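You operate a simulated robot arm through the tools that you are given. There is no shell and no other tool. Be economical: measure what you need, move in short steps, check, and stop when the job is done.

The job below is to be done with a simulated two-armed robot. You get a single attempt, and the scene is never put back.

TASK
On the top of table 3, fold the gold cloth in half and then in half again.

Only the result counts: the job must be done as asked and must still hold three seconds after the hand-in. Knocking over, shifting, dropping, spilling or breaking anything else fails it. Flat cloth is picked up by pressing the open fingertips on it (5 to 10 N) and closing them slowly along it; thin cloth reads only 2 to 8 mm in the jaws.

THE ROBOT
Two 7-joint arms with two-finger parallel grippers on one trunk, on a base that drives. Base frame: it is fixed to the floor where the robot stands at the start and does not move with it; the origin is under the middle of the robot, x ahead of it, y to its left, z up. Readings come in mm, rad, newtons and seconds.
The left shoulder is at the start at [70, 163, 1070], the right one opposite. Places, roughly: top of table 3 [800, 1100, 800]. Payload 3.43 kg a hand.
The TCP of each hand is the grasp point between the finger pads, 34 mm short of the fingertips. In the tool frame z runs along the fingers and y along their closing line. The gripper opens to 128 mm. The fingers are 24 mm wide and 12 mm thick; the gripper's body (48 by 130 mm) begins 96 mm behind the TCP.
Orientation is that of the tool frame in the base frame, as a unit quaternion [x, y, z, w]. With the fingers straight down and closing along the base's y, the tool's x points along the base's -x, its y along +y and its z along -z.

THE INTERFACE
- The arms move only by the tool arm_command. It takes "left_steps", "right_steps" or both (then of equal length, played together; a hand with none holds still); each is a list of rows, each an object (a shift or turn left out is 0, a gripper value left out holds the last) with "slide": the shift along the tool's x, y, z in mm, a list of three; "rotation": the turn, a rotation vector about the tool's x, y, z in degrees, a list of three. In form: [{"slide": [x, y, z], "rotation": [wx, wy, wz]}, ...]. A call has 1 to 12 rows; each row shifts and turns the commanded pose from where the row before left it, along the tool's axes as they then stand. "left_grip" and "right_grip" are, for a hand that has rows, the gripper command, from -1 (shut) to 1 (fully open), values between in proportion, set as the call begins (left out, the last holds). Rows are played at 5 a second. More than 50 mm and 0.15 rad between two rows, or a gripper value outside its range, and nothing of the call is played. Where a pose cannot be reached the arm comes as near as it can. A force on the tool above 40 N (or 10 N above the force at the start of the call, whichever is more), or a blocked arm, ends the call early, and 0.2 s more pass. The fingers move at their own pace (about 153 mm/s each) and stop on an object; they squeeze with about 41 N. The grip force told is the motor's: it shows also when the fingers shut on nothing. Time passes only in rows, and 0.2 s behind the last, so rows that do not move let the fingers close. The reply holds the time, the measured pose of the TCP, the force on the tool along the base axes, the opening and the grip force, in the units named above and with some noise, and new pictures: "views" is both (left out), scene, wrist or none (wrist: the cameras of the hands that moved).
- Cameras (640 x 400 px; columns grow to the right, rows downward): "scene" is now at [128.5, 2.6, 1278.4]; the picture's right is [0.03, -1.00, 0.00], its down [-0.74, -0.02, -0.68] and it looks along [0.68, 0.02, -0.74] (base axes); focal length 249 px, centre (320, 200). "left" rides on the left gripper at [76, 11, -160] in its tool frame; the picture's right is [-0.15, 0.99, 0.00], its down [-0.88, -0.13, -0.46] and it looks along [-0.45, -0.07, 0.89] (tool axes); focal length 234 px, centre (320, 200). "right" rides on the right gripper at [76, -11, -160] in its tool frame; the picture's right is [0.15, 0.99, 0.00], its down [-0.88, 0.13, -0.46] and it looks along [-0.45, 0.07, 0.89] (tool axes); focal length 234 px, centre (320, 200). There is no depth. A picture from a camera that has moved, and an enlarged one, comes with that camera's place and axes in the base frame and with its lens.
- move_column(by): slides the trunk up (or, below 0, down) by that many mm; the arms and the scene camera ride with it, the base frame stays. It gives what a move gives, with no picture.
- roll_base(legs): drives the robot by 1 to 6 legs, each [ahead, left, turn to the left] in mm, mm and rad, along the robot's own axes; the way and the turn of a leg run together, so that a leg with both is an arc; at most 1500 mm and 3.142 rad a leg. The arms and the cameras ride along, it lands a little off, and it stops where it bumps. It gives what a move gives, and a new picture of the scene camera.
- turn_head(pan, tilt): turns the head with the scene camera to pan (to the left, within 1.501 rad either way) and tilt (down, from -0.506 to 1.204), counted from straight ahead of the robot. It gives what a move gives, and a new picture of the scene camera.
- enlarge(camera, box): a new picture of the part [left, top, right, bottom] of that camera's present view, enlarged. The clock stands still meanwhile.
- hand_in(): hands the job in; it is judged then, once.

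Go step by step. Nothing tells you exact positions but the pictures and the camera data: compare them with the known pose of the tool, close in by small moves and look again before you grip or let go. The budget is 120 turns and 170 pictures, counting those below and the enlarged ones. Unless the task says otherwise, let go and move clear before handing in, and close with one line.

The tools are called after "Request:" as name(argument=value, ...) on one line, values as JSON. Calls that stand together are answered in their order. arm_command: Moves the arms, as the interface text tells. Its arguments: {"type":"object","properties":{"left_steps":{"type":"array"},"left_grip":{"type":"number"},"right_steps":{"type":"array"},"right_grip":{"type":"number"},"views":{"type":"string","enum":["both","scene","wrist","none"]}},"required":[]} The other tools are called the same way: move_column (by) slides the trunk up or down; roll_base (legs) drives the base; turn_head (pan, tilt) turns the head that bears the scene camera; enlarge (camera, box) takes an enlarged picture of a part of a camera's view; hand_in () hands the job in.

At the start:

```text
clock: 0.0
left_ee_pos: [572.0, 187.4, 934.1]
left_tool_rot: [-0.001, 1.0, -0.001, 0.0]
left_wrist_force: [0.5, 0.0, 0.3]
left_opening: 127.9
left_grip_force: 0.1
right_ee_pos: [574.4, -245.1, 1004.4]
right_tool_rot: [0.0, 1.0, 0.0, 0.0]
right_wrist_force: [0.5, -0.2, -0.6]
right_opening: 128.0
right_grip_force: 0.0
trunk travel left (down, up): [-550.0, 390.0]
robot x, y, heading: [-1.7, -0.3, -0.001]
head pan, tilt: [0.031, 0.826]
```

scene: 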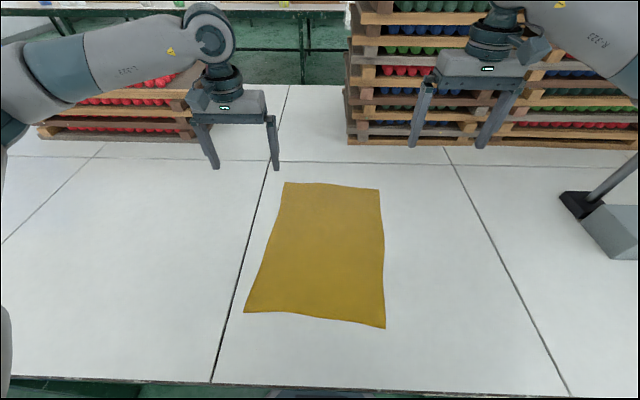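
right: 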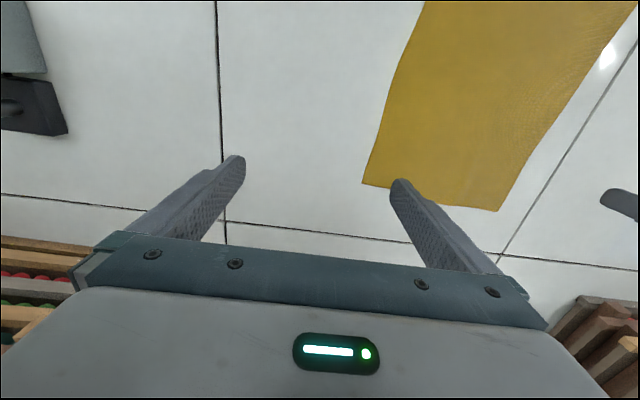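
left: 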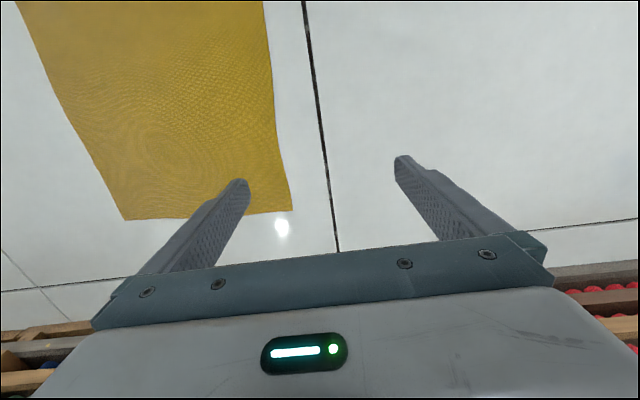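

The gold cloth lies on the table in front of me, roughly x 290–720, y -170–170. Table 3 is off to my left, so I'll look there first.

Request:
turn_head(pan=0.95, tilt=0.5)

```text
clock: 1.2
left_ee_pos: [572.7, 186.8, 934.4]
left_tool_rot: [-0.001, 1.0, 0.0, 0.0]
left_wrist_force: [0.5, 0.1, 0.6]
left_opening: 128.0
left_grip_force: 0.0
right_ee_pos: [573.2, -244.7, 1003.3]
right_tool_rot: [0.0, 1.0, 0.0, -0.001]
right_wrist_force: [0.0, 0.0, 0.6]
right_opening: 128.2
right_grip_force: 0.0
trunk travel left (down, up): [-550.0, 390.0]
robot x, y, heading: [2.1, -0.9, -0.002]
head pan, tilt: [0.949, 0.499]
camera scene: at [102.2, 74.0, 1306.5], right [0.81, -0.58, 0.0], down [-0.28, -0.39, -0.88], along [0.51, 0.71, -0.48], focal length 249 px, centre (320, 200)
```

scene: 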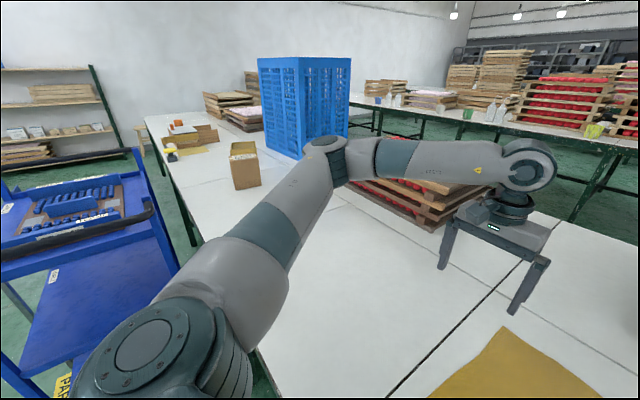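

The white table in front runs on to the left through [800, 1100], so it looks like one long table. There's a yellowish patch farther along it; I'll enlarge to check.

Request:
enlarge(camera="scene", box=[130, 80, 350, 220])

Request:
turn_head(pan=-0.8, tilt=0.5)

```text
2.86 times, centred on (240, 150) of scene
camera zoom: at [102.2, 74.0, 1306.5], right [0.81, -0.58, 0.0], down [-0.28, -0.39, -0.88], along [0.51, 0.71, -0.48], focal length 712 px, centre (549, 343)
```

zoom: 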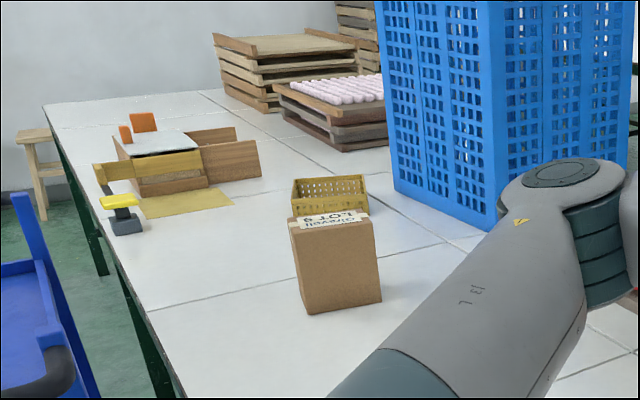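

```text
clock: 3.0
left_ee_pos: [572.3, 186.1, 933.6]
left_tool_rot: [-0.001, 1.0, 0.0, 0.0]
left_wrist_force: [0.0, 0.6, -0.7]
left_opening: 127.8
left_grip_force: 0.0
right_ee_pos: [574.2, -244.5, 1003.7]
right_tool_rot: [0.0, 1.0, 0.0, 0.0]
right_wrist_force: [-0.1, -0.3, -0.4]
right_opening: 128.0
right_grip_force: 0.1
trunk travel left (down, up): [-550.0, 390.0]
robot x, y, heading: [0.5, 0.0, -0.0]
head pan, tilt: [-0.799, 0.499]
camera scene: at [112.6, -65.1, 1306.5], right [-0.72, -0.7, 0.0], down [-0.33, 0.34, -0.88], along [0.61, -0.63, -0.48], focal length 249 px, centre (320, 200)
```

scene: 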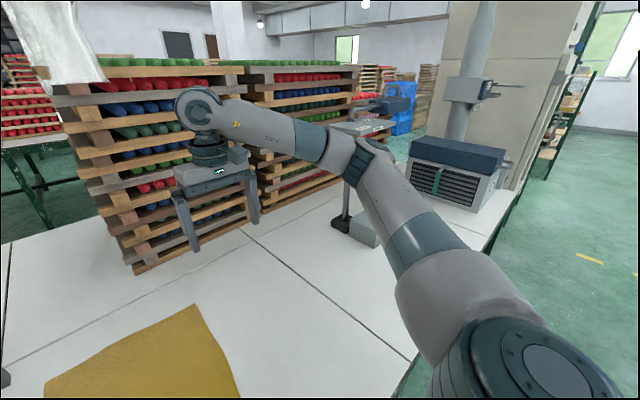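

It's one long table, so the gold cloth in front of me is the one to fold, already on table 3. Backing up about 100 mm puts both cloth edges in comfortable reach.

Request:
roll_base(legs=[[-100, 0, 0]])

Request:
turn_head(pan=0.0, tilt=0.8)

```text
clock: 4.1
left_ee_pos: [472.3, 185.5, 934.3]
left_tool_rot: [0.0, 1.0, 0.001, 0.0]
left_wrist_force: [0.4, -0.3, -0.1]
left_opening: 128.0
left_grip_force: 0.0
right_ee_pos: [474.2, -244.7, 1004.2]
right_tool_rot: [0.001, 1.0, 0.0, -0.001]
right_wrist_force: [0.3, 0.5, 0.5]
right_opening: 128.0
right_grip_force: 0.0
trunk travel left (down, up): [-550.0, 390.0]
robot x, y, heading: [-95.6, 1.7, 0.0]
head pan, tilt: [-0.799, 0.499]
camera scene: at [13.2, -65.1, 1306.5], right [-0.72, -0.7, 0.0], down [-0.33, 0.34, -0.88], along [0.61, -0.63, -0.48], focal length 249 px, centre (320, 200)
```

scene: 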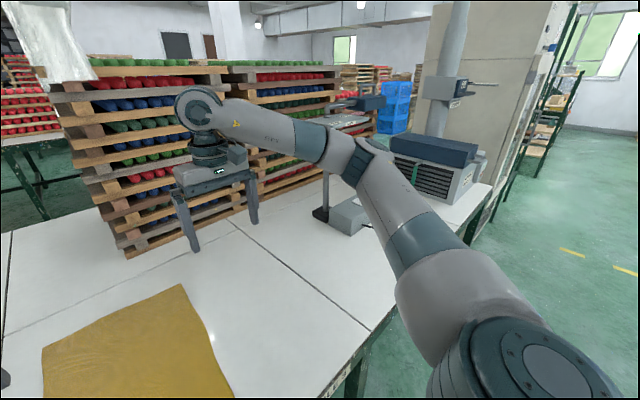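

```text
clock: 5.2
left_ee_pos: [473.6, 186.6, 933.9]
left_tool_rot: [-0.001, 1.0, 0.0, 0.0]
left_wrist_force: [-0.1, -0.1, -0.1]
left_opening: 127.9
left_grip_force: 0.0
right_ee_pos: [474.8, -244.0, 1003.5]
right_tool_rot: [0.001, 1.0, 0.0, 0.001]
right_wrist_force: [0.8, 0.2, -0.1]
right_opening: 127.9
right_grip_force: 0.1
trunk travel left (down, up): [-550.0, 390.0]
robot x, y, heading: [-98.1, 0.6, -0.003]
head pan, tilt: [0.0, 0.799]
camera scene: at [31.2, 0.0, 1280.6], right [0.0, -1.0, 0.0], down [-0.72, 0.0, -0.7], along [0.7, 0.0, -0.72], focal length 249 px, centre (320, 200)
```

scene: 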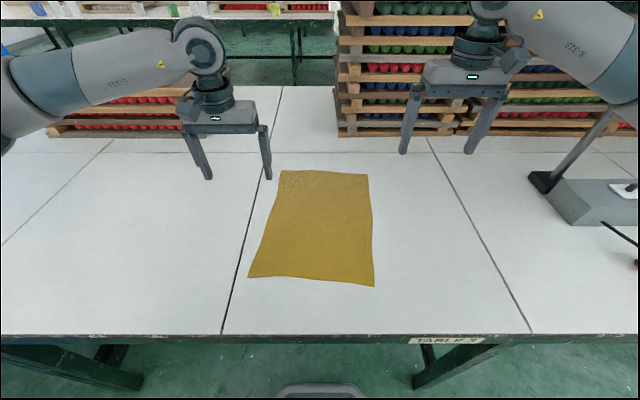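

The "TABLE 3" label confirms it. I put the cloth's far corners at about (732, 140) and (709, -169), and the near corners at (322, 176) and (299, -129). Both hands go above the far corners with the jaws part-closed.

Request:
arm_command(left_steps=[{"slide": [-29.8, -9.8, 18]}, {"slide": [-29.8, -9.8, 18]}, {"slide": [-29.8, -9.8, 18]}, {"slide": [-29.8, -9.8, 18]}, {"slide": [-29.8, -9.8, 18]}, {"slide": [-29.8, -9.8, 18]}, {"slide": [-29.8, -9.8, 18]}, {"slide": [-29.8, -9.8, 18]}, {"slide": [0, 0, 0]}], right_steps=[{"slide": [-27.5, 13.4, 26.7]}, {"slide": [-27.5, 13.4, 26.7]}, {"slide": [-27.5, 13.4, 26.7]}, {"slide": [-27.5, 13.4, 26.7]}, {"slide": [-27.5, 13.4, 26.7]}, {"slide": [-27.5, 13.4, 26.7]}, {"slide": [-27.5, 13.4, 26.7]}, {"slide": [-27.5, 13.4, 26.7]}, {"slide": [0, 0, 0]}], left_grip=-0.4, right_grip=-0.4)

```text
clock: 7.2
left_ee_pos: [710.5, 107.4, 794.2]
left_tool_rot: [0.001, 1.0, -0.001, 0.002]
left_wrist_force: [1.8, -3.7, 15.1]
left_opening: 36.9
left_grip_force: 0.0
right_ee_pos: [691.9, -137.2, 794.7]
right_tool_rot: [0.0, 1.0, 0.001, 0.002]
right_wrist_force: [-0.3, 0.7, 15.8]
right_opening: 37.9
right_grip_force: 0.1
trunk travel left (down, up): [-550.0, 390.0]
robot x, y, heading: [-100.3, 0.9, 0.003]
head pan, tilt: [0.0, 0.799]
camera scene: at [27.3, 0.1, 1281.5], right [0.0, -1.0, 0.0], down [-0.71, 0.0, -0.7], along [0.7, 0.0, -0.71], focal length 249 px, centre (320, 200)
camera right: at [616.7, -148.9, 954.1], right [-0.15, 0.99, 0.0], down [0.88, 0.13, 0.46], along [0.46, 0.07, -0.89], focal length 234 px, centre (320, 200)
camera left: at [633.6, 117.0, 954.0], right [0.15, 0.99, 0.0], down [0.88, -0.13, 0.46], along [0.46, -0.07, -0.89], focal length 234 px, centre (320, 200)
```

scene: 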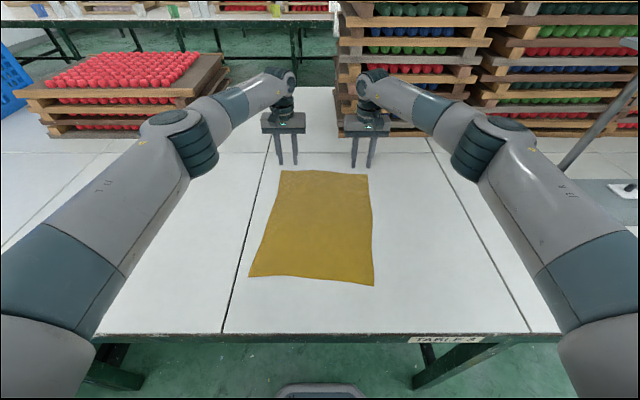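
right: 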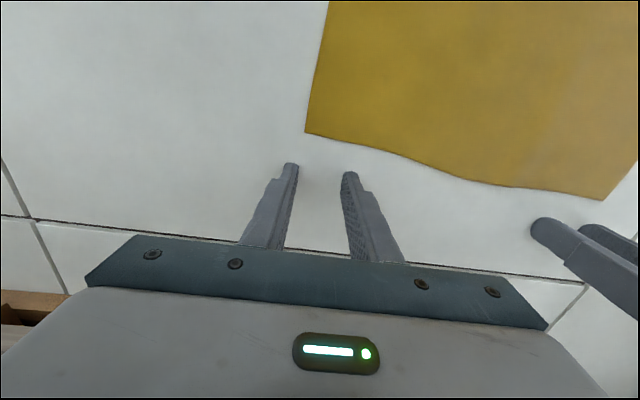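
left: 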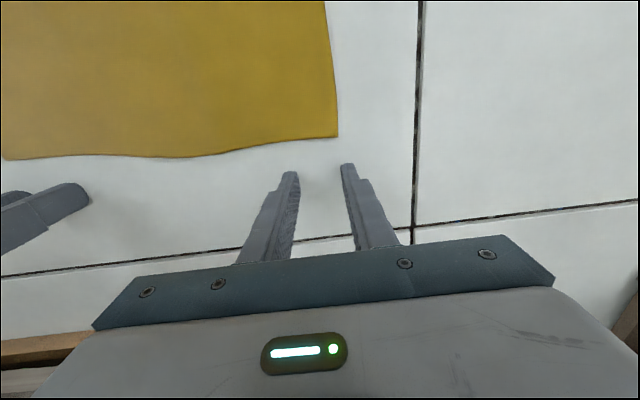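

The 15 N at z≈794 means the surface is really about z=760, which brings the cloth closer: far corners at about (679, 124) and (658, -154). I'm lifting and shifting both hands over the corners.

Request:
arm_command(left_steps=[{"slide": [0, 0, -32]}, {"slide": [25, -7.5, 0]}, {"slide": [25, -7.5, 0]}, {"slide": [0, 0, 13]}, {"slide": [0, 0, 0]}], right_steps=[{"slide": [0, 0, -32]}, {"slide": [23.5, 7.5, 0]}, {"slide": [23.5, 7.5, 0]}, {"slide": [0, 0, 13]}, {"slide": [0, 0, 0]}], views="wrist")

```text
clock: 8.4
left_ee_pos: [662.0, 94.4, 809.7]
left_tool_rot: [-0.001, 1.0, 0.0, 0.0]
left_wrist_force: [-1.0, -0.8, 0.0]
left_opening: 38.2
left_grip_force: 0.0
right_ee_pos: [647.4, -122.6, 810.3]
right_tool_rot: [0.001, 1.0, 0.001, 0.001]
right_wrist_force: [0.1, -0.5, -0.5]
right_opening: 38.2
right_grip_force: 0.1
trunk travel left (down, up): [-550.0, 390.0]
robot x, y, heading: [-98.3, -1.1, -0.002]
head pan, tilt: [0.0, 0.799]
camera right: at [572.8, -134.8, 970.4], right [-0.14, 0.99, 0.0], down [0.88, 0.13, 0.46], along [0.45, 0.07, -0.89], focal length 234 px, centre (320, 200)
camera left: at [586.1, 103.4, 969.5], right [0.14, 0.99, 0.0], down [0.88, -0.13, 0.46], along [0.45, -0.07, -0.89], focal length 234 px, centre (320, 200)
```

right: 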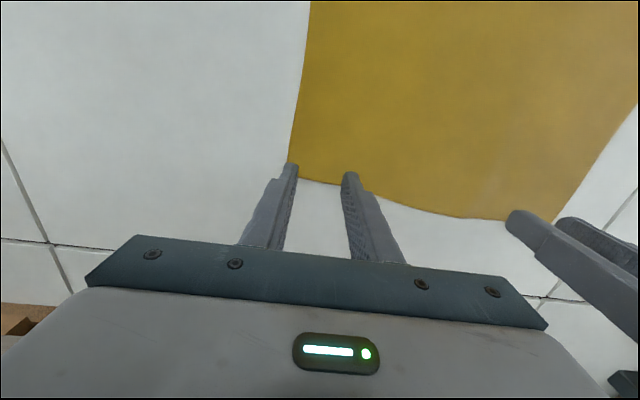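
left: 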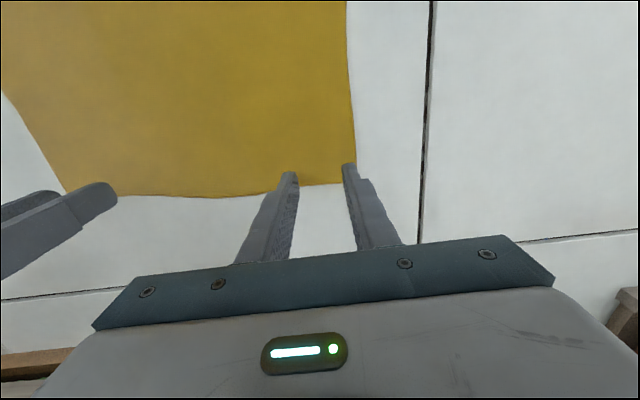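

Fingers are right at the corners. I'll shift them slightly inward, then press down lightly.

Request:
arm_command(left_steps=[{"slide": [1, -8, 0]}, {"slide": [0, 0, 8]}, {"slide": [0, 0, 6]}, {"slide": [0, 0, 3]}, {"slide": [0, 0, 0]}], right_steps=[{"slide": [6, 8, 0]}, {"slide": [0, 0, 8]}, {"slide": [0, 0, 6]}, {"slide": [0, 0, 3]}, {"slide": [0, 0, 0]}], views="wrist")

```text
clock: 9.7
left_ee_pos: [660.3, 83.8, 795.2]
left_tool_rot: [-0.001, 1.0, -0.001, 0.003]
left_wrist_force: [3.8, -0.1, 17.2]
left_opening: 38.4
left_grip_force: 0.0
right_ee_pos: [641.5, -114.7, 796.1]
right_tool_rot: [0.001, 1.0, 0.001, 0.002]
right_wrist_force: [1.6, 0.7, 11.1]
right_opening: 38.2
right_grip_force: 0.2
trunk travel left (down, up): [-550.0, 390.0]
robot x, y, heading: [-98.8, -0.2, -0.003]
head pan, tilt: [0.0, 0.799]
camera right: at [565.5, -126.7, 955.6], right [-0.15, 0.99, 0.0], down [0.88, 0.13, 0.46], along [0.45, 0.07, -0.89], focal length 234 px, centre (320, 200)
camera left: at [584.0, 95.4, 955.4], right [0.15, 0.99, 0.0], down [0.88, -0.13, 0.46], along [0.46, -0.07, -0.89], focal length 234 px, centre (320, 200)
```

right: 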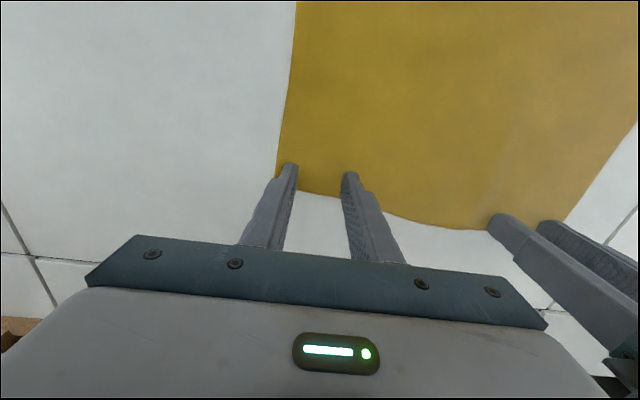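
left: 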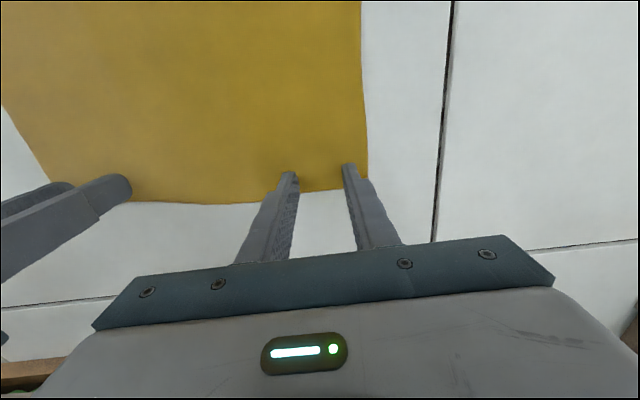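

Both tip pairs are on the cloth at the corners. I'll ease the pressure a little and close slowly.

Request:
arm_command(left_steps=[{"slide": [0, 0, -2]}, {"slide": [0, 0, 0]}], right_steps=[{"slide": [0, 0, -0.5]}, {"slide": [0, 0, 0]}], left_grip=-0.6, right_grip=-0.6, views="none")

Request:
arm_command(left_steps=[{"slide": [0, 0, 0]}, {"slide": [0, 0, 0]}], right_steps=[{"slide": [0, 0, 0]}, {"slide": [0, 0, 0]}], left_grip=-0.8, right_grip=-0.8, views="wrist")

```text
clock: 10.2
left_ee_pos: [659.2, 85.5, 795.6]
left_tool_rot: [0.0, 1.0, 0.0, 0.001]
left_wrist_force: [0.1, -1.6, 8.3]
left_opening: 25.1
left_grip_force: 0.1
right_ee_pos: [639.6, -114.5, 796.4]
right_tool_rot: [0.0, 1.0, 0.001, 0.002]
right_wrist_force: [-1.8, 1.2, 14.0]
right_opening: 24.1
right_grip_force: 0.0
trunk travel left (down, up): [-550.0, 390.0]
robot x, y, heading: [-100.1, 0.6, 0.001]
head pan, tilt: [0.0, 0.799]
```

```text
clock: 10.8
left_ee_pos: [659.0, 85.9, 796.1]
left_tool_rot: [0.0, 1.0, 0.0, 0.001]
left_wrist_force: [-0.9, -1.6, 5.8]
left_opening: 13.0
left_grip_force: 0.3
right_ee_pos: [640.9, -113.8, 795.3]
right_tool_rot: [0.001, 1.0, 0.0, 0.001]
right_wrist_force: [-0.5, 0.1, 17.9]
right_opening: 13.0
right_grip_force: 0.1
trunk travel left (down, up): [-550.0, 390.0]
robot x, y, heading: [-96.1, -1.0, -0.003]
head pan, tilt: [0.0, 0.799]
camera right: at [565.0, -126.6, 955.6], right [-0.15, 0.99, 0.0], down [0.88, 0.13, 0.46], along [0.45, 0.07, -0.89], focal length 234 px, centre (320, 200)
camera left: at [583.0, 95.3, 955.8], right [0.15, 0.99, 0.0], down [0.88, -0.13, 0.46], along [0.45, -0.07, -0.89], focal length 234 px, centre (320, 200)
```

right: 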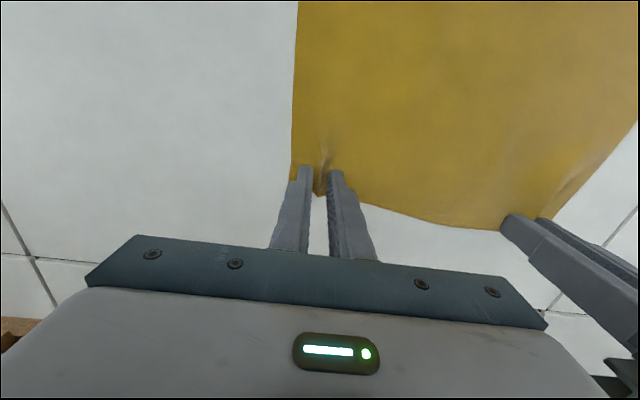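
left: 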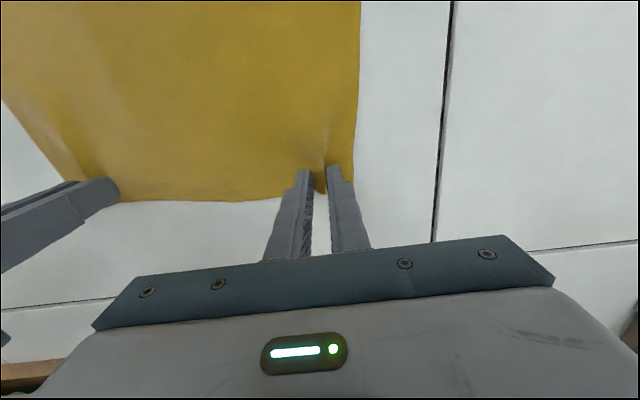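

The cloth is rucking up between the tips of both hands. Next I close fully and lift a little to check.

Request:
arm_command(left_steps=[{"slide": [0, 0, 0]}, {"slide": [0, 0, 0]}, {"slide": [0, 0, 0]}], right_steps=[{"slide": [0, 0, 0]}, {"slide": [0, 0, 0]}, {"slide": [0, 0, 0]}], left_grip=-1, right_grip=-1, views="none")

Request:
arm_command(left_steps=[{"slide": [5, 0, -20]}, {"slide": [8, 0, -20]}, {"slide": [0, 0, 0]}], right_steps=[{"slide": [5, 0, -20]}, {"slide": [8, 0, -20]}, {"slide": [0, 0, 0]}], views="both")

```text
clock: 11.7
left_ee_pos: [659.0, 85.4, 795.1]
left_tool_rot: [0.0, 1.0, 0.0, 0.001]
left_wrist_force: [-1.3, -12.5, 4.6]
left_opening: 2.3
left_grip_force: 37.1
right_ee_pos: [639.8, -113.3, 796.5]
right_tool_rot: [0.0, 1.0, 0.001, 0.002]
right_wrist_force: [2.3, 14.6, 19.7]
right_opening: 2.1
right_grip_force: 36.8
trunk travel left (down, up): [-550.0, 390.0]
robot x, y, heading: [-96.7, 2.8, 0.003]
head pan, tilt: [0.0, 0.799]
```

```text
clock: 12.4
left_ee_pos: [648.8, 83.3, 833.0]
left_tool_rot: [0.0, 1.0, -0.001, -0.001]
left_wrist_force: [-1.9, -15.6, 0.3]
left_opening: 2.3
left_grip_force: 36.4
right_ee_pos: [630.6, -114.2, 831.6]
right_tool_rot: [0.0, 1.0, 0.001, -0.001]
right_wrist_force: [1.8, 15.2, 0.3]
right_opening: 2.1
right_grip_force: 36.5
trunk travel left (down, up): [-550.0, 390.0]
robot x, y, heading: [-100.7, -1.5, -0.001]
head pan, tilt: [0.0, 0.799]
camera scene: at [32.4, 0.0, 1280.3], right [0.0, -1.0, 0.0], down [-0.72, 0.0, -0.7], along [0.7, 0.0, -0.72], focal length 249 px, centre (320, 200)
camera right: at [554.9, -126.6, 991.7], right [-0.15, 0.99, 0.0], down [0.88, 0.13, 0.45], along [0.45, 0.07, -0.89], focal length 234 px, centre (320, 200)
camera left: at [572.9, 94.4, 993.5], right [0.15, 0.99, 0.0], down [0.88, -0.13, 0.45], along [0.45, -0.07, -0.89], focal length 234 px, centre (320, 200)
```

scene: 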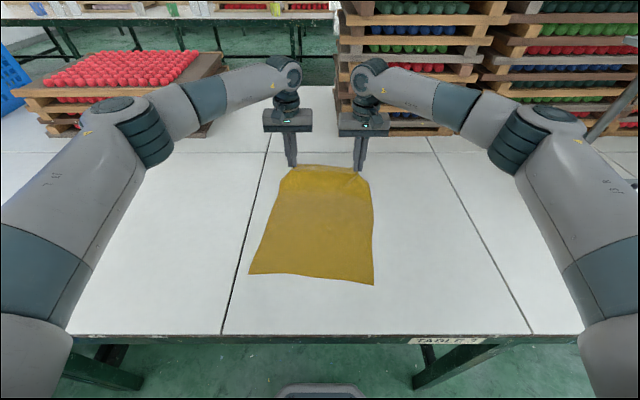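
right: 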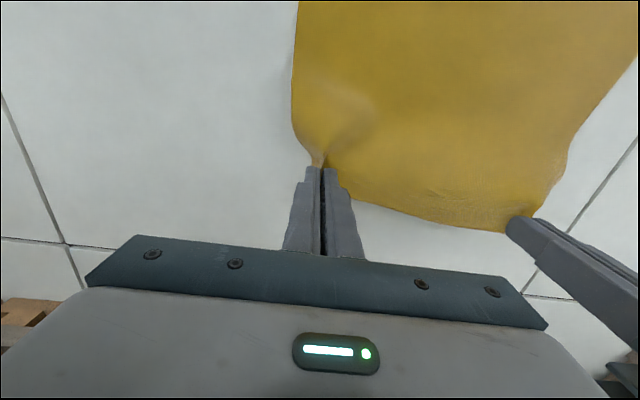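
left: 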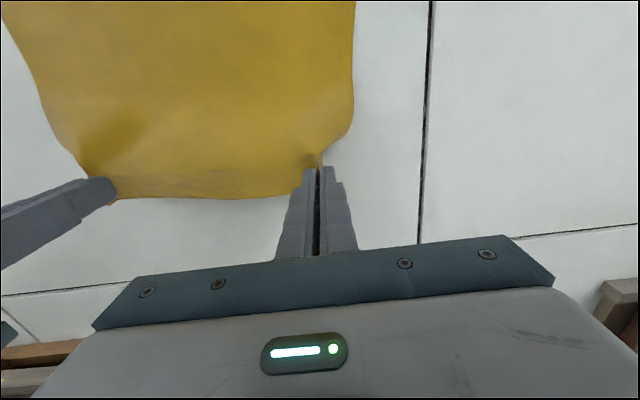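

Both corners are held. I'll raise the edge and tilt the fingers forward about 60°, so the corners lay over properly when I carry them back.

Request:
arm_command(left_steps=[{"slide": [22, -1, -15]}, {"slide": [22, -1, -15]}, {"slide": [22, 0, -15]}, {"rotation": [0, -7.5, 0]}, {"rotation": [0, -7.5, 0]}, {"rotation": [0, -7.5, 0]}, {"rotation": [0, -7.5, 0]}, {"rotation": [0, -7.5, 0]}, {"rotation": [0, -7.5, 0]}, {"rotation": [0, -7.5, 0]}, {"rotation": [0, -7.5, 0]}], right_steps=[{"slide": [22, 1, -15]}, {"slide": [22, 1, -15]}, {"slide": [22, 0, -15]}, {"rotation": [0, -7.5, 0]}, {"rotation": [0, -7.5, 0]}, {"rotation": [0, -7.5, 0]}, {"rotation": [0, -7.5, 0]}, {"rotation": [0, -7.5, 0]}, {"rotation": [0, -7.5, 0]}, {"rotation": [0, -7.5, 0]}, {"rotation": [0, -7.5, 0]}], views="scene")

```text
clock: 14.8
left_ee_pos: [581.6, 84.2, 878.7]
left_tool_rot: [0.0, 0.866, 0.0, 0.501]
left_wrist_force: [-0.9, -8.7, -0.3]
left_opening: 2.2
left_grip_force: 36.5
right_ee_pos: [564.0, -111.6, 878.0]
right_tool_rot: [0.001, 0.866, 0.0, 0.5]
right_wrist_force: [0.8, 8.0, 0.4]
right_opening: 2.0
right_grip_force: 36.2
trunk travel left (down, up): [-550.0, 390.0]
robot x, y, heading: [-100.6, 0.9, 0.003]
head pan, tilt: [0.0, 0.799]
camera scene: at [31.5, 0.1, 1280.6], right [0.0, -1.0, 0.0], down [-0.72, 0.0, -0.7], along [0.7, 0.0, -0.72], focal length 249 px, centre (320, 200)
```

scene: 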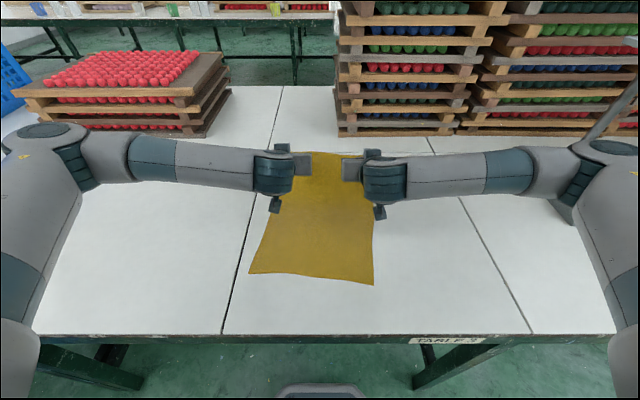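

Tilt worked and the near edge hasn't moved. Driving the base back 200 mm carries the held edge over the fold line.

Request:
roll_base(legs=[[-200, 0, 0]])

```text
clock: 16.4
left_ee_pos: [383.4, 83.5, 879.3]
left_tool_rot: [0.0, 0.866, 0.0, 0.5]
left_wrist_force: [-1.3, -8.2, -0.1]
left_opening: 2.1
left_grip_force: 37.3
right_ee_pos: [363.5, -112.9, 877.8]
right_tool_rot: [0.001, 0.866, 0.0, 0.5]
right_wrist_force: [0.7, 7.3, -0.2]
right_opening: 2.0
right_grip_force: 36.8
trunk travel left (down, up): [-550.0, 390.0]
robot x, y, heading: [-298.3, 0.2, 0.002]
head pan, tilt: [0.0, 0.799]
camera scene: at [-168.4, 0.1, 1280.6], right [0.0, -1.0, 0.0], down [-0.72, 0.0, -0.7], along [0.7, 0.0, -0.72], focal length 249 px, centre (320, 200)
```

scene: 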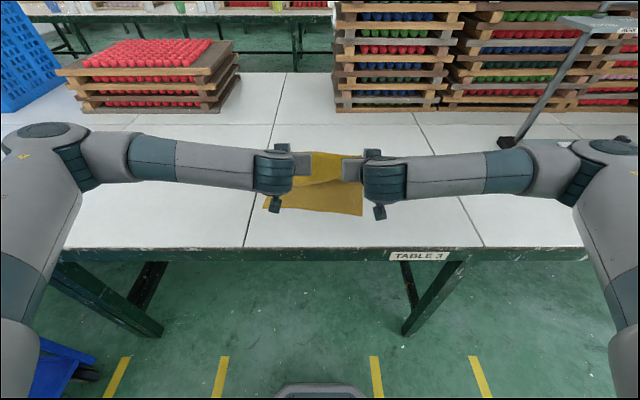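

The held edge is now past the fold line, with the near edge at about (305, 161) to (277, -116). I'm lowering the corners toward it.

Request:
arm_command(left_steps=[{"slide": [20.5, 6.6, -9.4]}, {"slide": [20.5, 6.6, -9.4]}, {"slide": [20.5, 6.6, -9.4]}, {"slide": [20.5, 6.6, -9.4]}, {"slide": [20.5, 6.6, -9.4]}, {"slide": [0, 0, 0]}], right_steps=[{"slide": [20.9, 6.6, -9.8]}, {"slide": [20.9, 6.6, -9.8]}, {"slide": [20.9, 6.6, -9.8]}, {"slide": [20.9, 6.6, -9.8]}, {"slide": [20.9, 6.6, -9.8]}, {"slide": [0, 0, 0]}], views="both")

```text
clock: 17.8
left_ee_pos: [291.3, 115.0, 813.5]
left_tool_rot: [0.0, 0.866, 0.0, 0.5]
left_wrist_force: [-1.5, -6.4, -0.3]
left_opening: 2.1
left_grip_force: 36.8
right_ee_pos: [269.8, -79.4, 813.2]
right_tool_rot: [0.001, 0.866, 0.0, 0.5]
right_wrist_force: [0.8, 7.0, 0.3]
right_opening: 2.1
right_grip_force: 36.6
trunk travel left (down, up): [-550.0, 390.0]
robot x, y, heading: [-294.1, 0.5, 0.0]
head pan, tilt: [0.0, 0.799]
camera scene: at [-167.3, 0.2, 1280.5], right [0.0, -1.0, 0.0], down [-0.72, 0.0, -0.7], along [0.7, 0.0, -0.72], focal length 249 px, centre (320, 200)
camera right: at [94.1, -91.3, 827.1], right [-0.07, 0.99, -0.13], down [0.05, 0.13, 0.99], along [1.0, 0.07, -0.05], focal length 234 px, centre (320, 200)
camera left: at [114.0, 124.8, 828.8], right [0.07, 0.99, 0.13], down [0.05, -0.13, 0.99], along [1.0, -0.07, -0.05], focal length 234 px, centre (320, 200)
```

scene: 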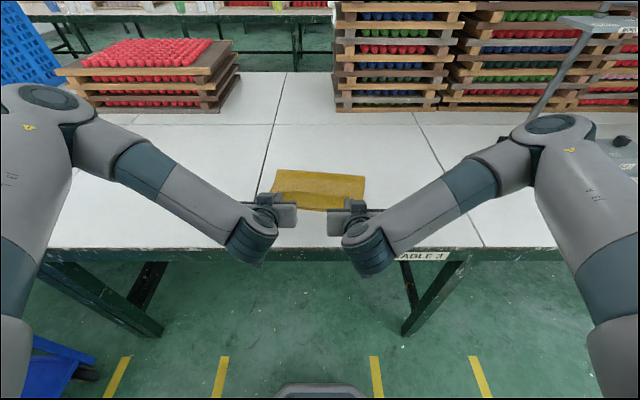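
right: 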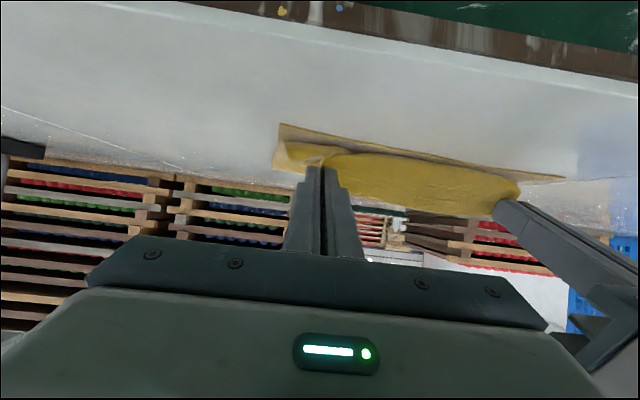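
left: 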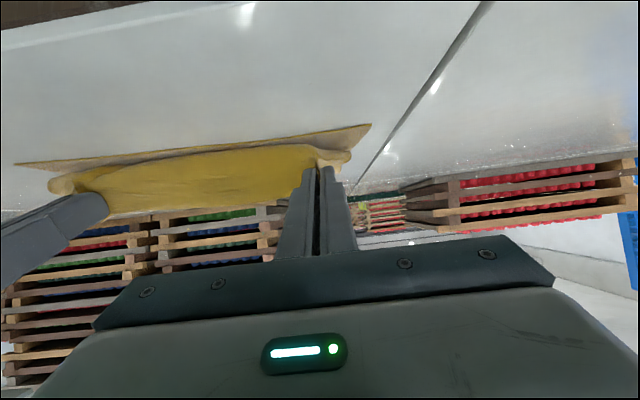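

The fold is forming well. Lowering about 20 mm more to bring the edge to the table.

Request:
arm_command(left_steps=[{"slide": [8.7, 1, 5]}, {"slide": [7.8, 0, 4.5]}, {"slide": [0, 0, 0]}], right_steps=[{"slide": [8.7, -1, 5]}, {"slide": [7.8, 0, 4.5]}, {"slide": [0, 0, 0]}], views="wrist")

```text
clock: 18.6
left_ee_pos: [291.4, 114.7, 795.3]
left_tool_rot: [0.0, 0.866, -0.001, 0.499]
left_wrist_force: [-1.7, -10.3, -0.4]
left_opening: 2.5
left_grip_force: 37.0
right_ee_pos: [269.2, -80.4, 793.4]
right_tool_rot: [0.002, 0.866, -0.001, 0.5]
right_wrist_force: [-0.1, 10.2, 3.5]
right_opening: 2.0
right_grip_force: 36.8
trunk travel left (down, up): [-550.0, 390.0]
robot x, y, heading: [-294.9, 4.5, 0.0]
head pan, tilt: [0.0, 0.799]
camera right: at [93.9, -92.0, 808.2], right [-0.07, 0.99, -0.13], down [0.04, 0.13, 0.99], along [1.0, 0.07, -0.05], focal length 234 px, centre (320, 200)
camera left: at [114.5, 125.8, 809.4], right [0.07, 0.99, 0.13], down [0.04, -0.13, 0.99], along [1.0, -0.07, -0.05], focal length 234 px, centre (320, 200)
```

right: 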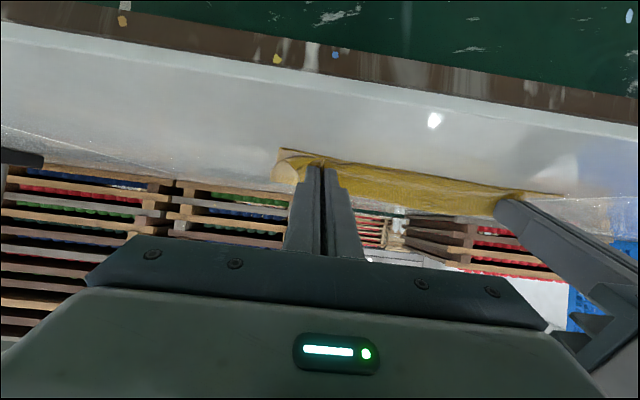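
left: 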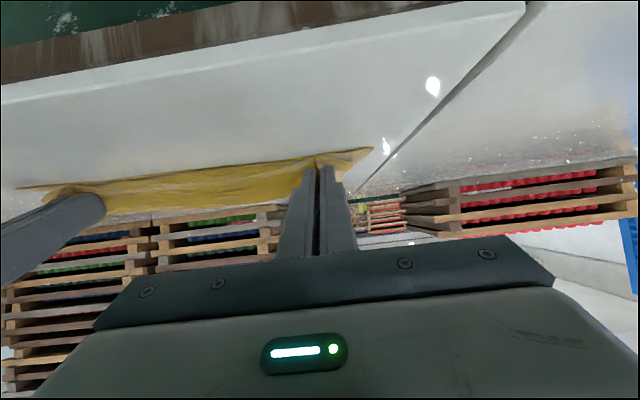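

Contact is light. I'll open slowly so the corners spread back out.

Request:
arm_command(left_steps=[{"slide": [1.7, 0, 1]}, {"slide": [0, 0, 0]}, {"slide": [0, 0, 0]}], right_steps=[{"slide": [0, 0, 0]}, {"slide": [0, 0, 0]}, {"slide": [0, 0, 0]}], left_grip=-0.5, right_grip=-0.5, views="wrist")

```text
clock: 19.4
left_ee_pos: [292.6, 116.4, 792.2]
left_tool_rot: [0.0, 0.866, 0.0, 0.5]
left_wrist_force: [0.7, -0.2, 0.5]
left_opening: 32.1
left_grip_force: 0.1
right_ee_pos: [270.1, -81.5, 793.3]
right_tool_rot: [0.001, 0.866, 0.0, 0.5]
right_wrist_force: [1.0, -0.3, -0.6]
right_opening: 31.8
right_grip_force: 0.0
trunk travel left (down, up): [-550.0, 390.0]
robot x, y, heading: [-301.6, -1.1, 0.003]
head pan, tilt: [0.0, 0.799]
camera right: at [94.0, -92.4, 807.8], right [-0.07, 0.99, -0.13], down [0.05, 0.13, 0.99], along [1.0, 0.06, -0.05], focal length 234 px, centre (320, 200)
camera left: at [115.0, 125.9, 807.4], right [0.07, 0.99, 0.13], down [0.05, -0.13, 0.99], along [1.0, -0.07, -0.05], focal length 234 px, centre (320, 200)
```

right: 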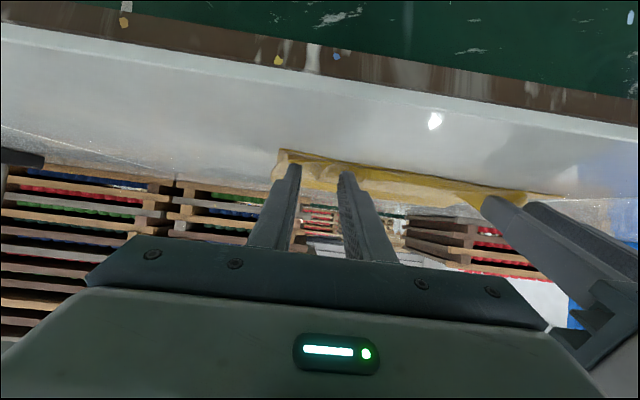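
left: 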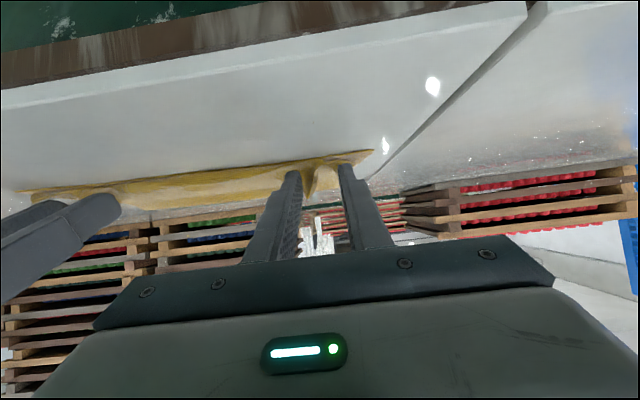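

Released. I'm withdrawing backward, rising, and bringing the fingers upright to look.

Request:
arm_command(left_steps=[{"slide": [0, 0, -45]}, {"slide": [0, 0, -45]}, {"slide": [-20, 0, -40]}, {"slide": [-20, 0, -40], "rotation": [0, 7.5, 0]}, {"rotation": [0, 7.5, 0]}, {"rotation": [0, 7.5, 0]}, {"rotation": [0, 7.5, 0]}, {"rotation": [0, 7.5, 0]}, {"rotation": [0, 7.5, 0]}, {"rotation": [0, 7.5, 0]}, {"rotation": [0, 7.5, 0]}], right_steps=[{"slide": [0, 0, -45]}, {"slide": [0, 0, -45]}, {"slide": [-20, 0, -40]}, {"slide": [-20, 0, -40], "rotation": [0, 7.5, 0]}, {"rotation": [0, 7.5, 0]}, {"rotation": [0, 7.5, 0]}, {"rotation": [0, 7.5, 0]}, {"rotation": [0, 7.5, 0]}, {"rotation": [0, 7.5, 0]}, {"rotation": [0, 7.5, 0]}, {"rotation": [0, 7.5, 0]}], views="both")

```text
clock: 20.4
left_ee_pos: [228.7, 88.8, 875.7]
left_tool_rot: [-0.002, 0.885, 0.007, 0.465]
left_wrist_force: [0.4, 4.9, 0.4]
left_opening: 31.9
left_grip_force: 0.1
left hand out of reach, approached as far as the arm can: row 2, 3, 4
right_ee_pos: [198.0, -44.0, 876.4]
right_tool_rot: [0.005, 0.885, -0.007, 0.466]
right_wrist_force: [-0.3, -4.5, -0.4]
right_opening: 31.9
right_grip_force: 0.0
right hand out of reach, approached as far as the arm can: row 2, 3, 4
trunk travel left (down, up): [-550.0, 390.0]
robot x, y, heading: [-299.4, 2.3, 0.0]
head pan, tilt: [0.0, 0.799]
stopped in row 4 (left hand): the force on the tool passed its limit (the readings are from after the stop); the commanded pose is now the measured one
camera scene: at [-169.1, 0.2, 1280.6], right [0.0, -1.0, 0.0], down [-0.72, 0.0, -0.7], along [0.7, 0.0, -0.72], focal length 249 px, centre (320, 200)
camera right: at [24.6, -54.6, 904.8], right [-0.07, 0.99, -0.13], down [0.12, 0.14, 0.98], along [0.99, 0.05, -0.13], focal length 234 px, centre (320, 200)
camera left: at [54.5, 96.6, 904.1], right [0.07, 0.99, 0.13], down [0.13, -0.14, 0.98], along [0.99, -0.06, -0.14], focal length 234 px, centre (320, 200)
```

scene: 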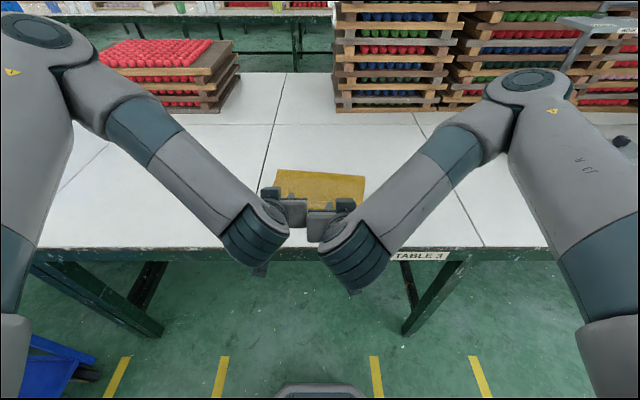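
right: 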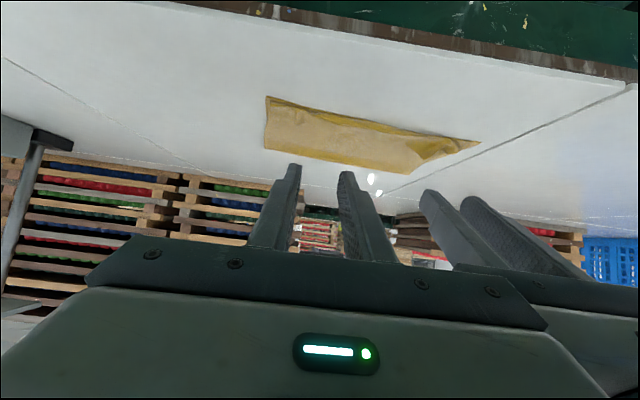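
left: 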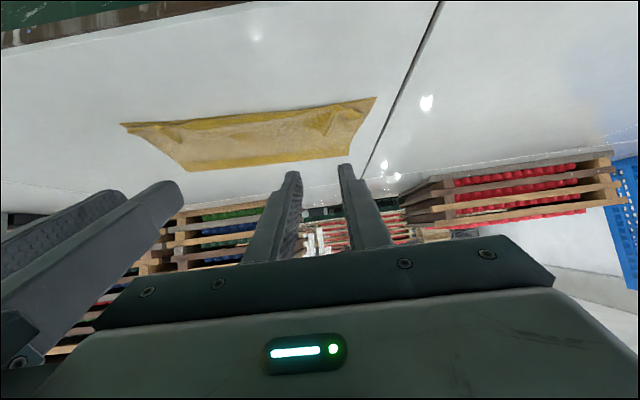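

The hands ran out of reach backward and touched lightly. The fold itself looks good. I'll spread them apart, raise, and straighten up.

Request:
arm_command(left_steps=[{"slide": [0, 35, 0]}, {"slide": [-20, 35, -5]}, {"slide": [-25, 35, 0], "rotation": [0, 7.5, 0]}, {"slide": [-30, 20, 0], "rotation": [0, 7.5, 0]}, {"rotation": [0, 7.5, 0]}, {"rotation": [0, 7.5, 0]}, {"rotation": [0, 7.5, 0]}, {"rotation": [0, 7.5, 0]}, {"rotation": [0, 7.5, 0]}, {"rotation": [0, 3, 0]}, {"slide": [0, 0, -40]}, {"slide": [0, 0, -40]}], right_steps=[{"slide": [0, -35, 0]}, {"slide": [-20, -35, -5]}, {"slide": [-25, -35, 0], "rotation": [0, 7.5, 0]}, {"slide": [-30, -20, 0], "rotation": [0, 7.5, 0]}, {"rotation": [0, 7.5, 0]}, {"rotation": [0, 7.5, 0]}, {"rotation": [0, 7.5, 0]}, {"rotation": [0, 7.5, 0]}, {"rotation": [0, 7.5, 0]}, {"rotation": [0, 3, 0]}, {"slide": [0, 0, -40]}, {"slide": [0, 0, -40]}], views="scene")

```text
clock: 23.0
left_ee_pos: [294.2, 202.1, 1013.4]
left_tool_rot: [-0.004, 1.0, 0.005, -0.002]
left_wrist_force: [-0.7, 0.3, 0.5]
left_opening: 32.3
left_grip_force: 0.1
left hand out of reach, approached as far as the arm can: row 1, 2
right_ee_pos: [270.3, -149.8, 1014.6]
right_tool_rot: [0.007, 1.0, -0.003, 0.0]
right_wrist_force: [0.5, 0.2, 0.2]
right_opening: 31.9
right_grip_force: 0.0
right hand out of reach, approached as far as the arm can: row 1, 2
trunk travel left (down, up): [-550.0, 390.0]
robot x, y, heading: [-297.3, 3.2, -0.002]
head pan, tilt: [0.0, 0.799]
camera scene: at [-167.6, 0.2, 1280.5], right [0.0, -1.0, 0.0], down [-0.72, 0.0, -0.7], along [0.7, 0.0, -0.72], focal length 249 px, centre (320, 200)
```

scene: 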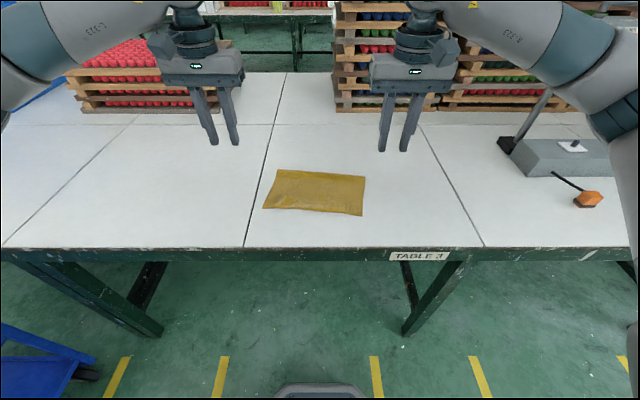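

Request:
enlarge(camera="scene", box=[245, 155, 385, 235])

```text
4.57 times, centred on (315, 195) of scene
camera zoom: at [-167.6, 0.2, 1280.5], right [0.0, -1.0, 0.0], down [-0.72, 0.0, -0.7], along [0.7, 0.0, -0.72], focal length 1140 px, centre (343, 223)
```

zoom: 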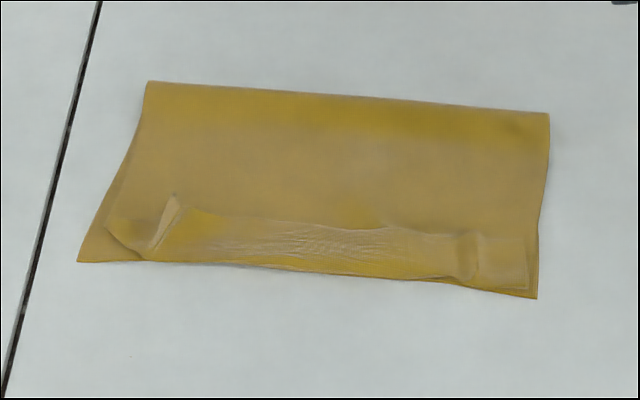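

The first fold is clean: the folded piece spans about (481,140), (446,-144), (276,-115), (305,163), i.e. 180 × 285 mm. Next I'll fold the right short edge over onto the left one. I'm shifting the base right so both hands can work in front of me.

Request:
roll_base(legs=[[50, -130, 0]])

```text
clock: 24.3
left_ee_pos: [345.9, 73.0, 1013.6]
left_tool_rot: [-0.005, 1.0, 0.006, -0.002]
left_wrist_force: [0.9, -0.2, 1.1]
left_opening: 31.8
left_grip_force: 0.1
right_ee_pos: [320.2, -277.9, 1013.9]
right_tool_rot: [0.007, 1.0, -0.004, 0.001]
right_wrist_force: [0.0, -0.5, -0.3]
right_opening: 32.4
right_grip_force: 0.0
trunk travel left (down, up): [-550.0, 390.0]
robot x, y, heading: [-250.8, -125.8, -0.001]
head pan, tilt: [0.0, 0.799]
camera scene: at [-117.6, -129.2, 1280.5], right [0.0, -1.0, 0.0], down [-0.72, 0.0, -0.7], along [0.7, 0.0, -0.72], focal length 249 px, centre (320, 200)
```

scene: 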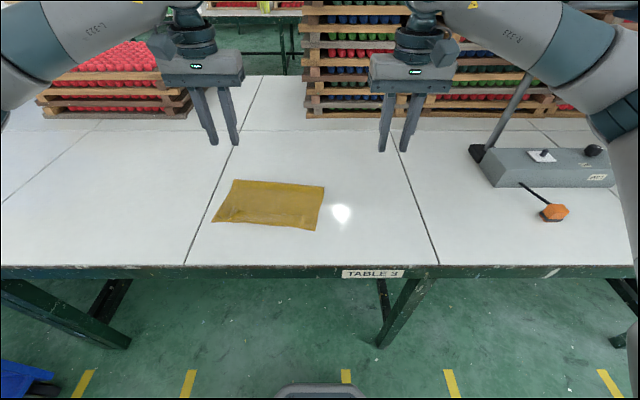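

Right edge runs from about (447,-143) to (279,-118). The left hand takes the far spot and the right hand the near spot; I'll bring them over that edge while still high.

Request:
arm_command(left_steps=[{"slide": [-39, 0, 0]}, {"slide": [-38, 0, 0]}, {"slide": [0, -40, 12]}, {"slide": [0, -40, 12]}, {"slide": [0, -40, 12]}, {"slide": [0, -40, 12]}, {"slide": [0, -38, 12]}, {"rotation": [0, 0, 7]}, {"slide": [0, 0, 0]}], right_steps=[{"slide": [8, 0, 0]}, {"slide": [8, 0, 0]}, {"slide": [0, 34, 12]}, {"slide": [0, 34, 12]}, {"slide": [0, 34, 12]}, {"slide": [0, 34, 12]}, {"slide": [0, 36, 12]}, {"rotation": [0, 0, 7]}, {"slide": [0, 0, 0]}], left_grip=-0.4, right_grip=-0.4, views="both")

```text
clock: 25.9
left_ee_pos: [428.2, -100.8, 957.0]
left_tool_rot: [-0.001, 1.0, 0.007, -0.003]
left_wrist_force: [10.3, 10.9, 0.5]
left_opening: 38.4
left_grip_force: 0.0
right_ee_pos: [308.4, -125.2, 956.9]
right_tool_rot: [0.011, 1.0, -0.007, 0.0]
right_wrist_force: [-9.2, -9.9, -1.8]
right_opening: 38.5
right_grip_force: 0.1
trunk travel left (down, up): [-550.0, 390.0]
robot x, y, heading: [-247.6, -129.3, -0.004]
head pan, tilt: [0.0, 0.799]
stopped in row 7 (left hand): the force on the tool passed its limit (the readings are from after the stop); the commanded pose is now the measured one
camera scene: at [-117.3, -128.7, 1280.5], right [0.0, -1.0, 0.0], down [-0.72, 0.0, -0.7], along [0.7, 0.0, -0.72], focal length 249 px, centre (320, 200)
camera right: at [233.4, -133.3, 1117.4], right [-0.12, 0.99, -0.01], down [0.88, 0.11, 0.45], along [0.45, 0.04, -0.89], focal length 234 px, centre (320, 200)
camera left: at [352.8, -92.3, 1117.2], right [0.14, 0.99, 0.01], down [0.88, -0.13, 0.45], along [0.44, -0.05, -0.89], focal length 234 px, centre (320, 200)
```

scene: 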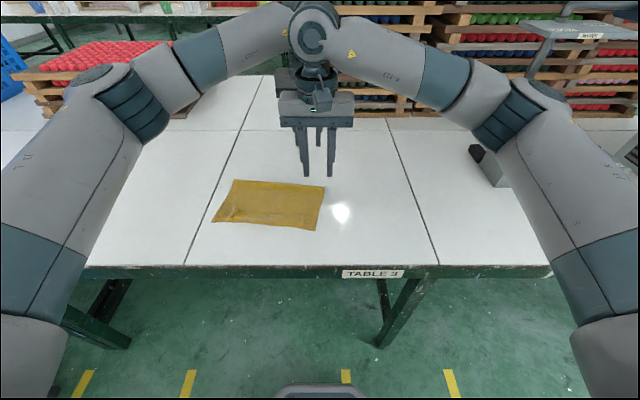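
right: 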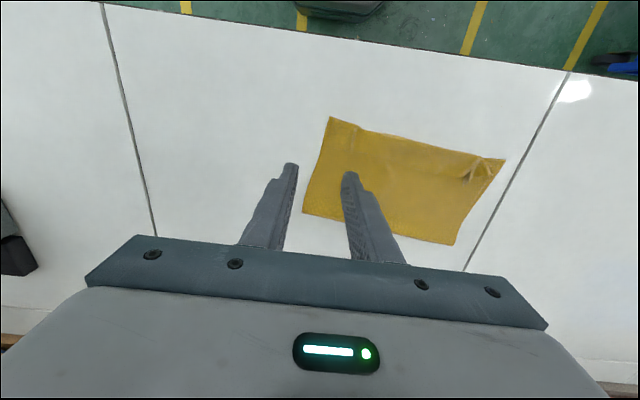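
left: 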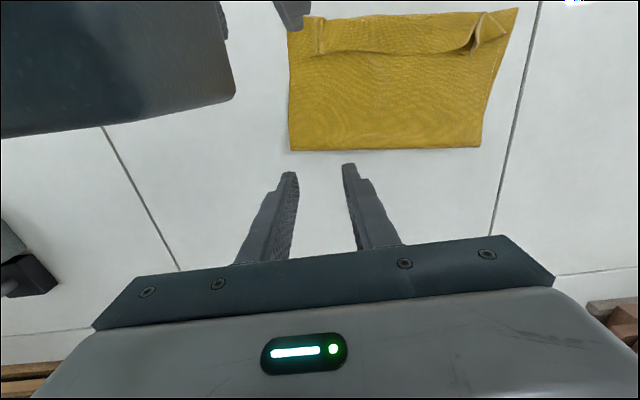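

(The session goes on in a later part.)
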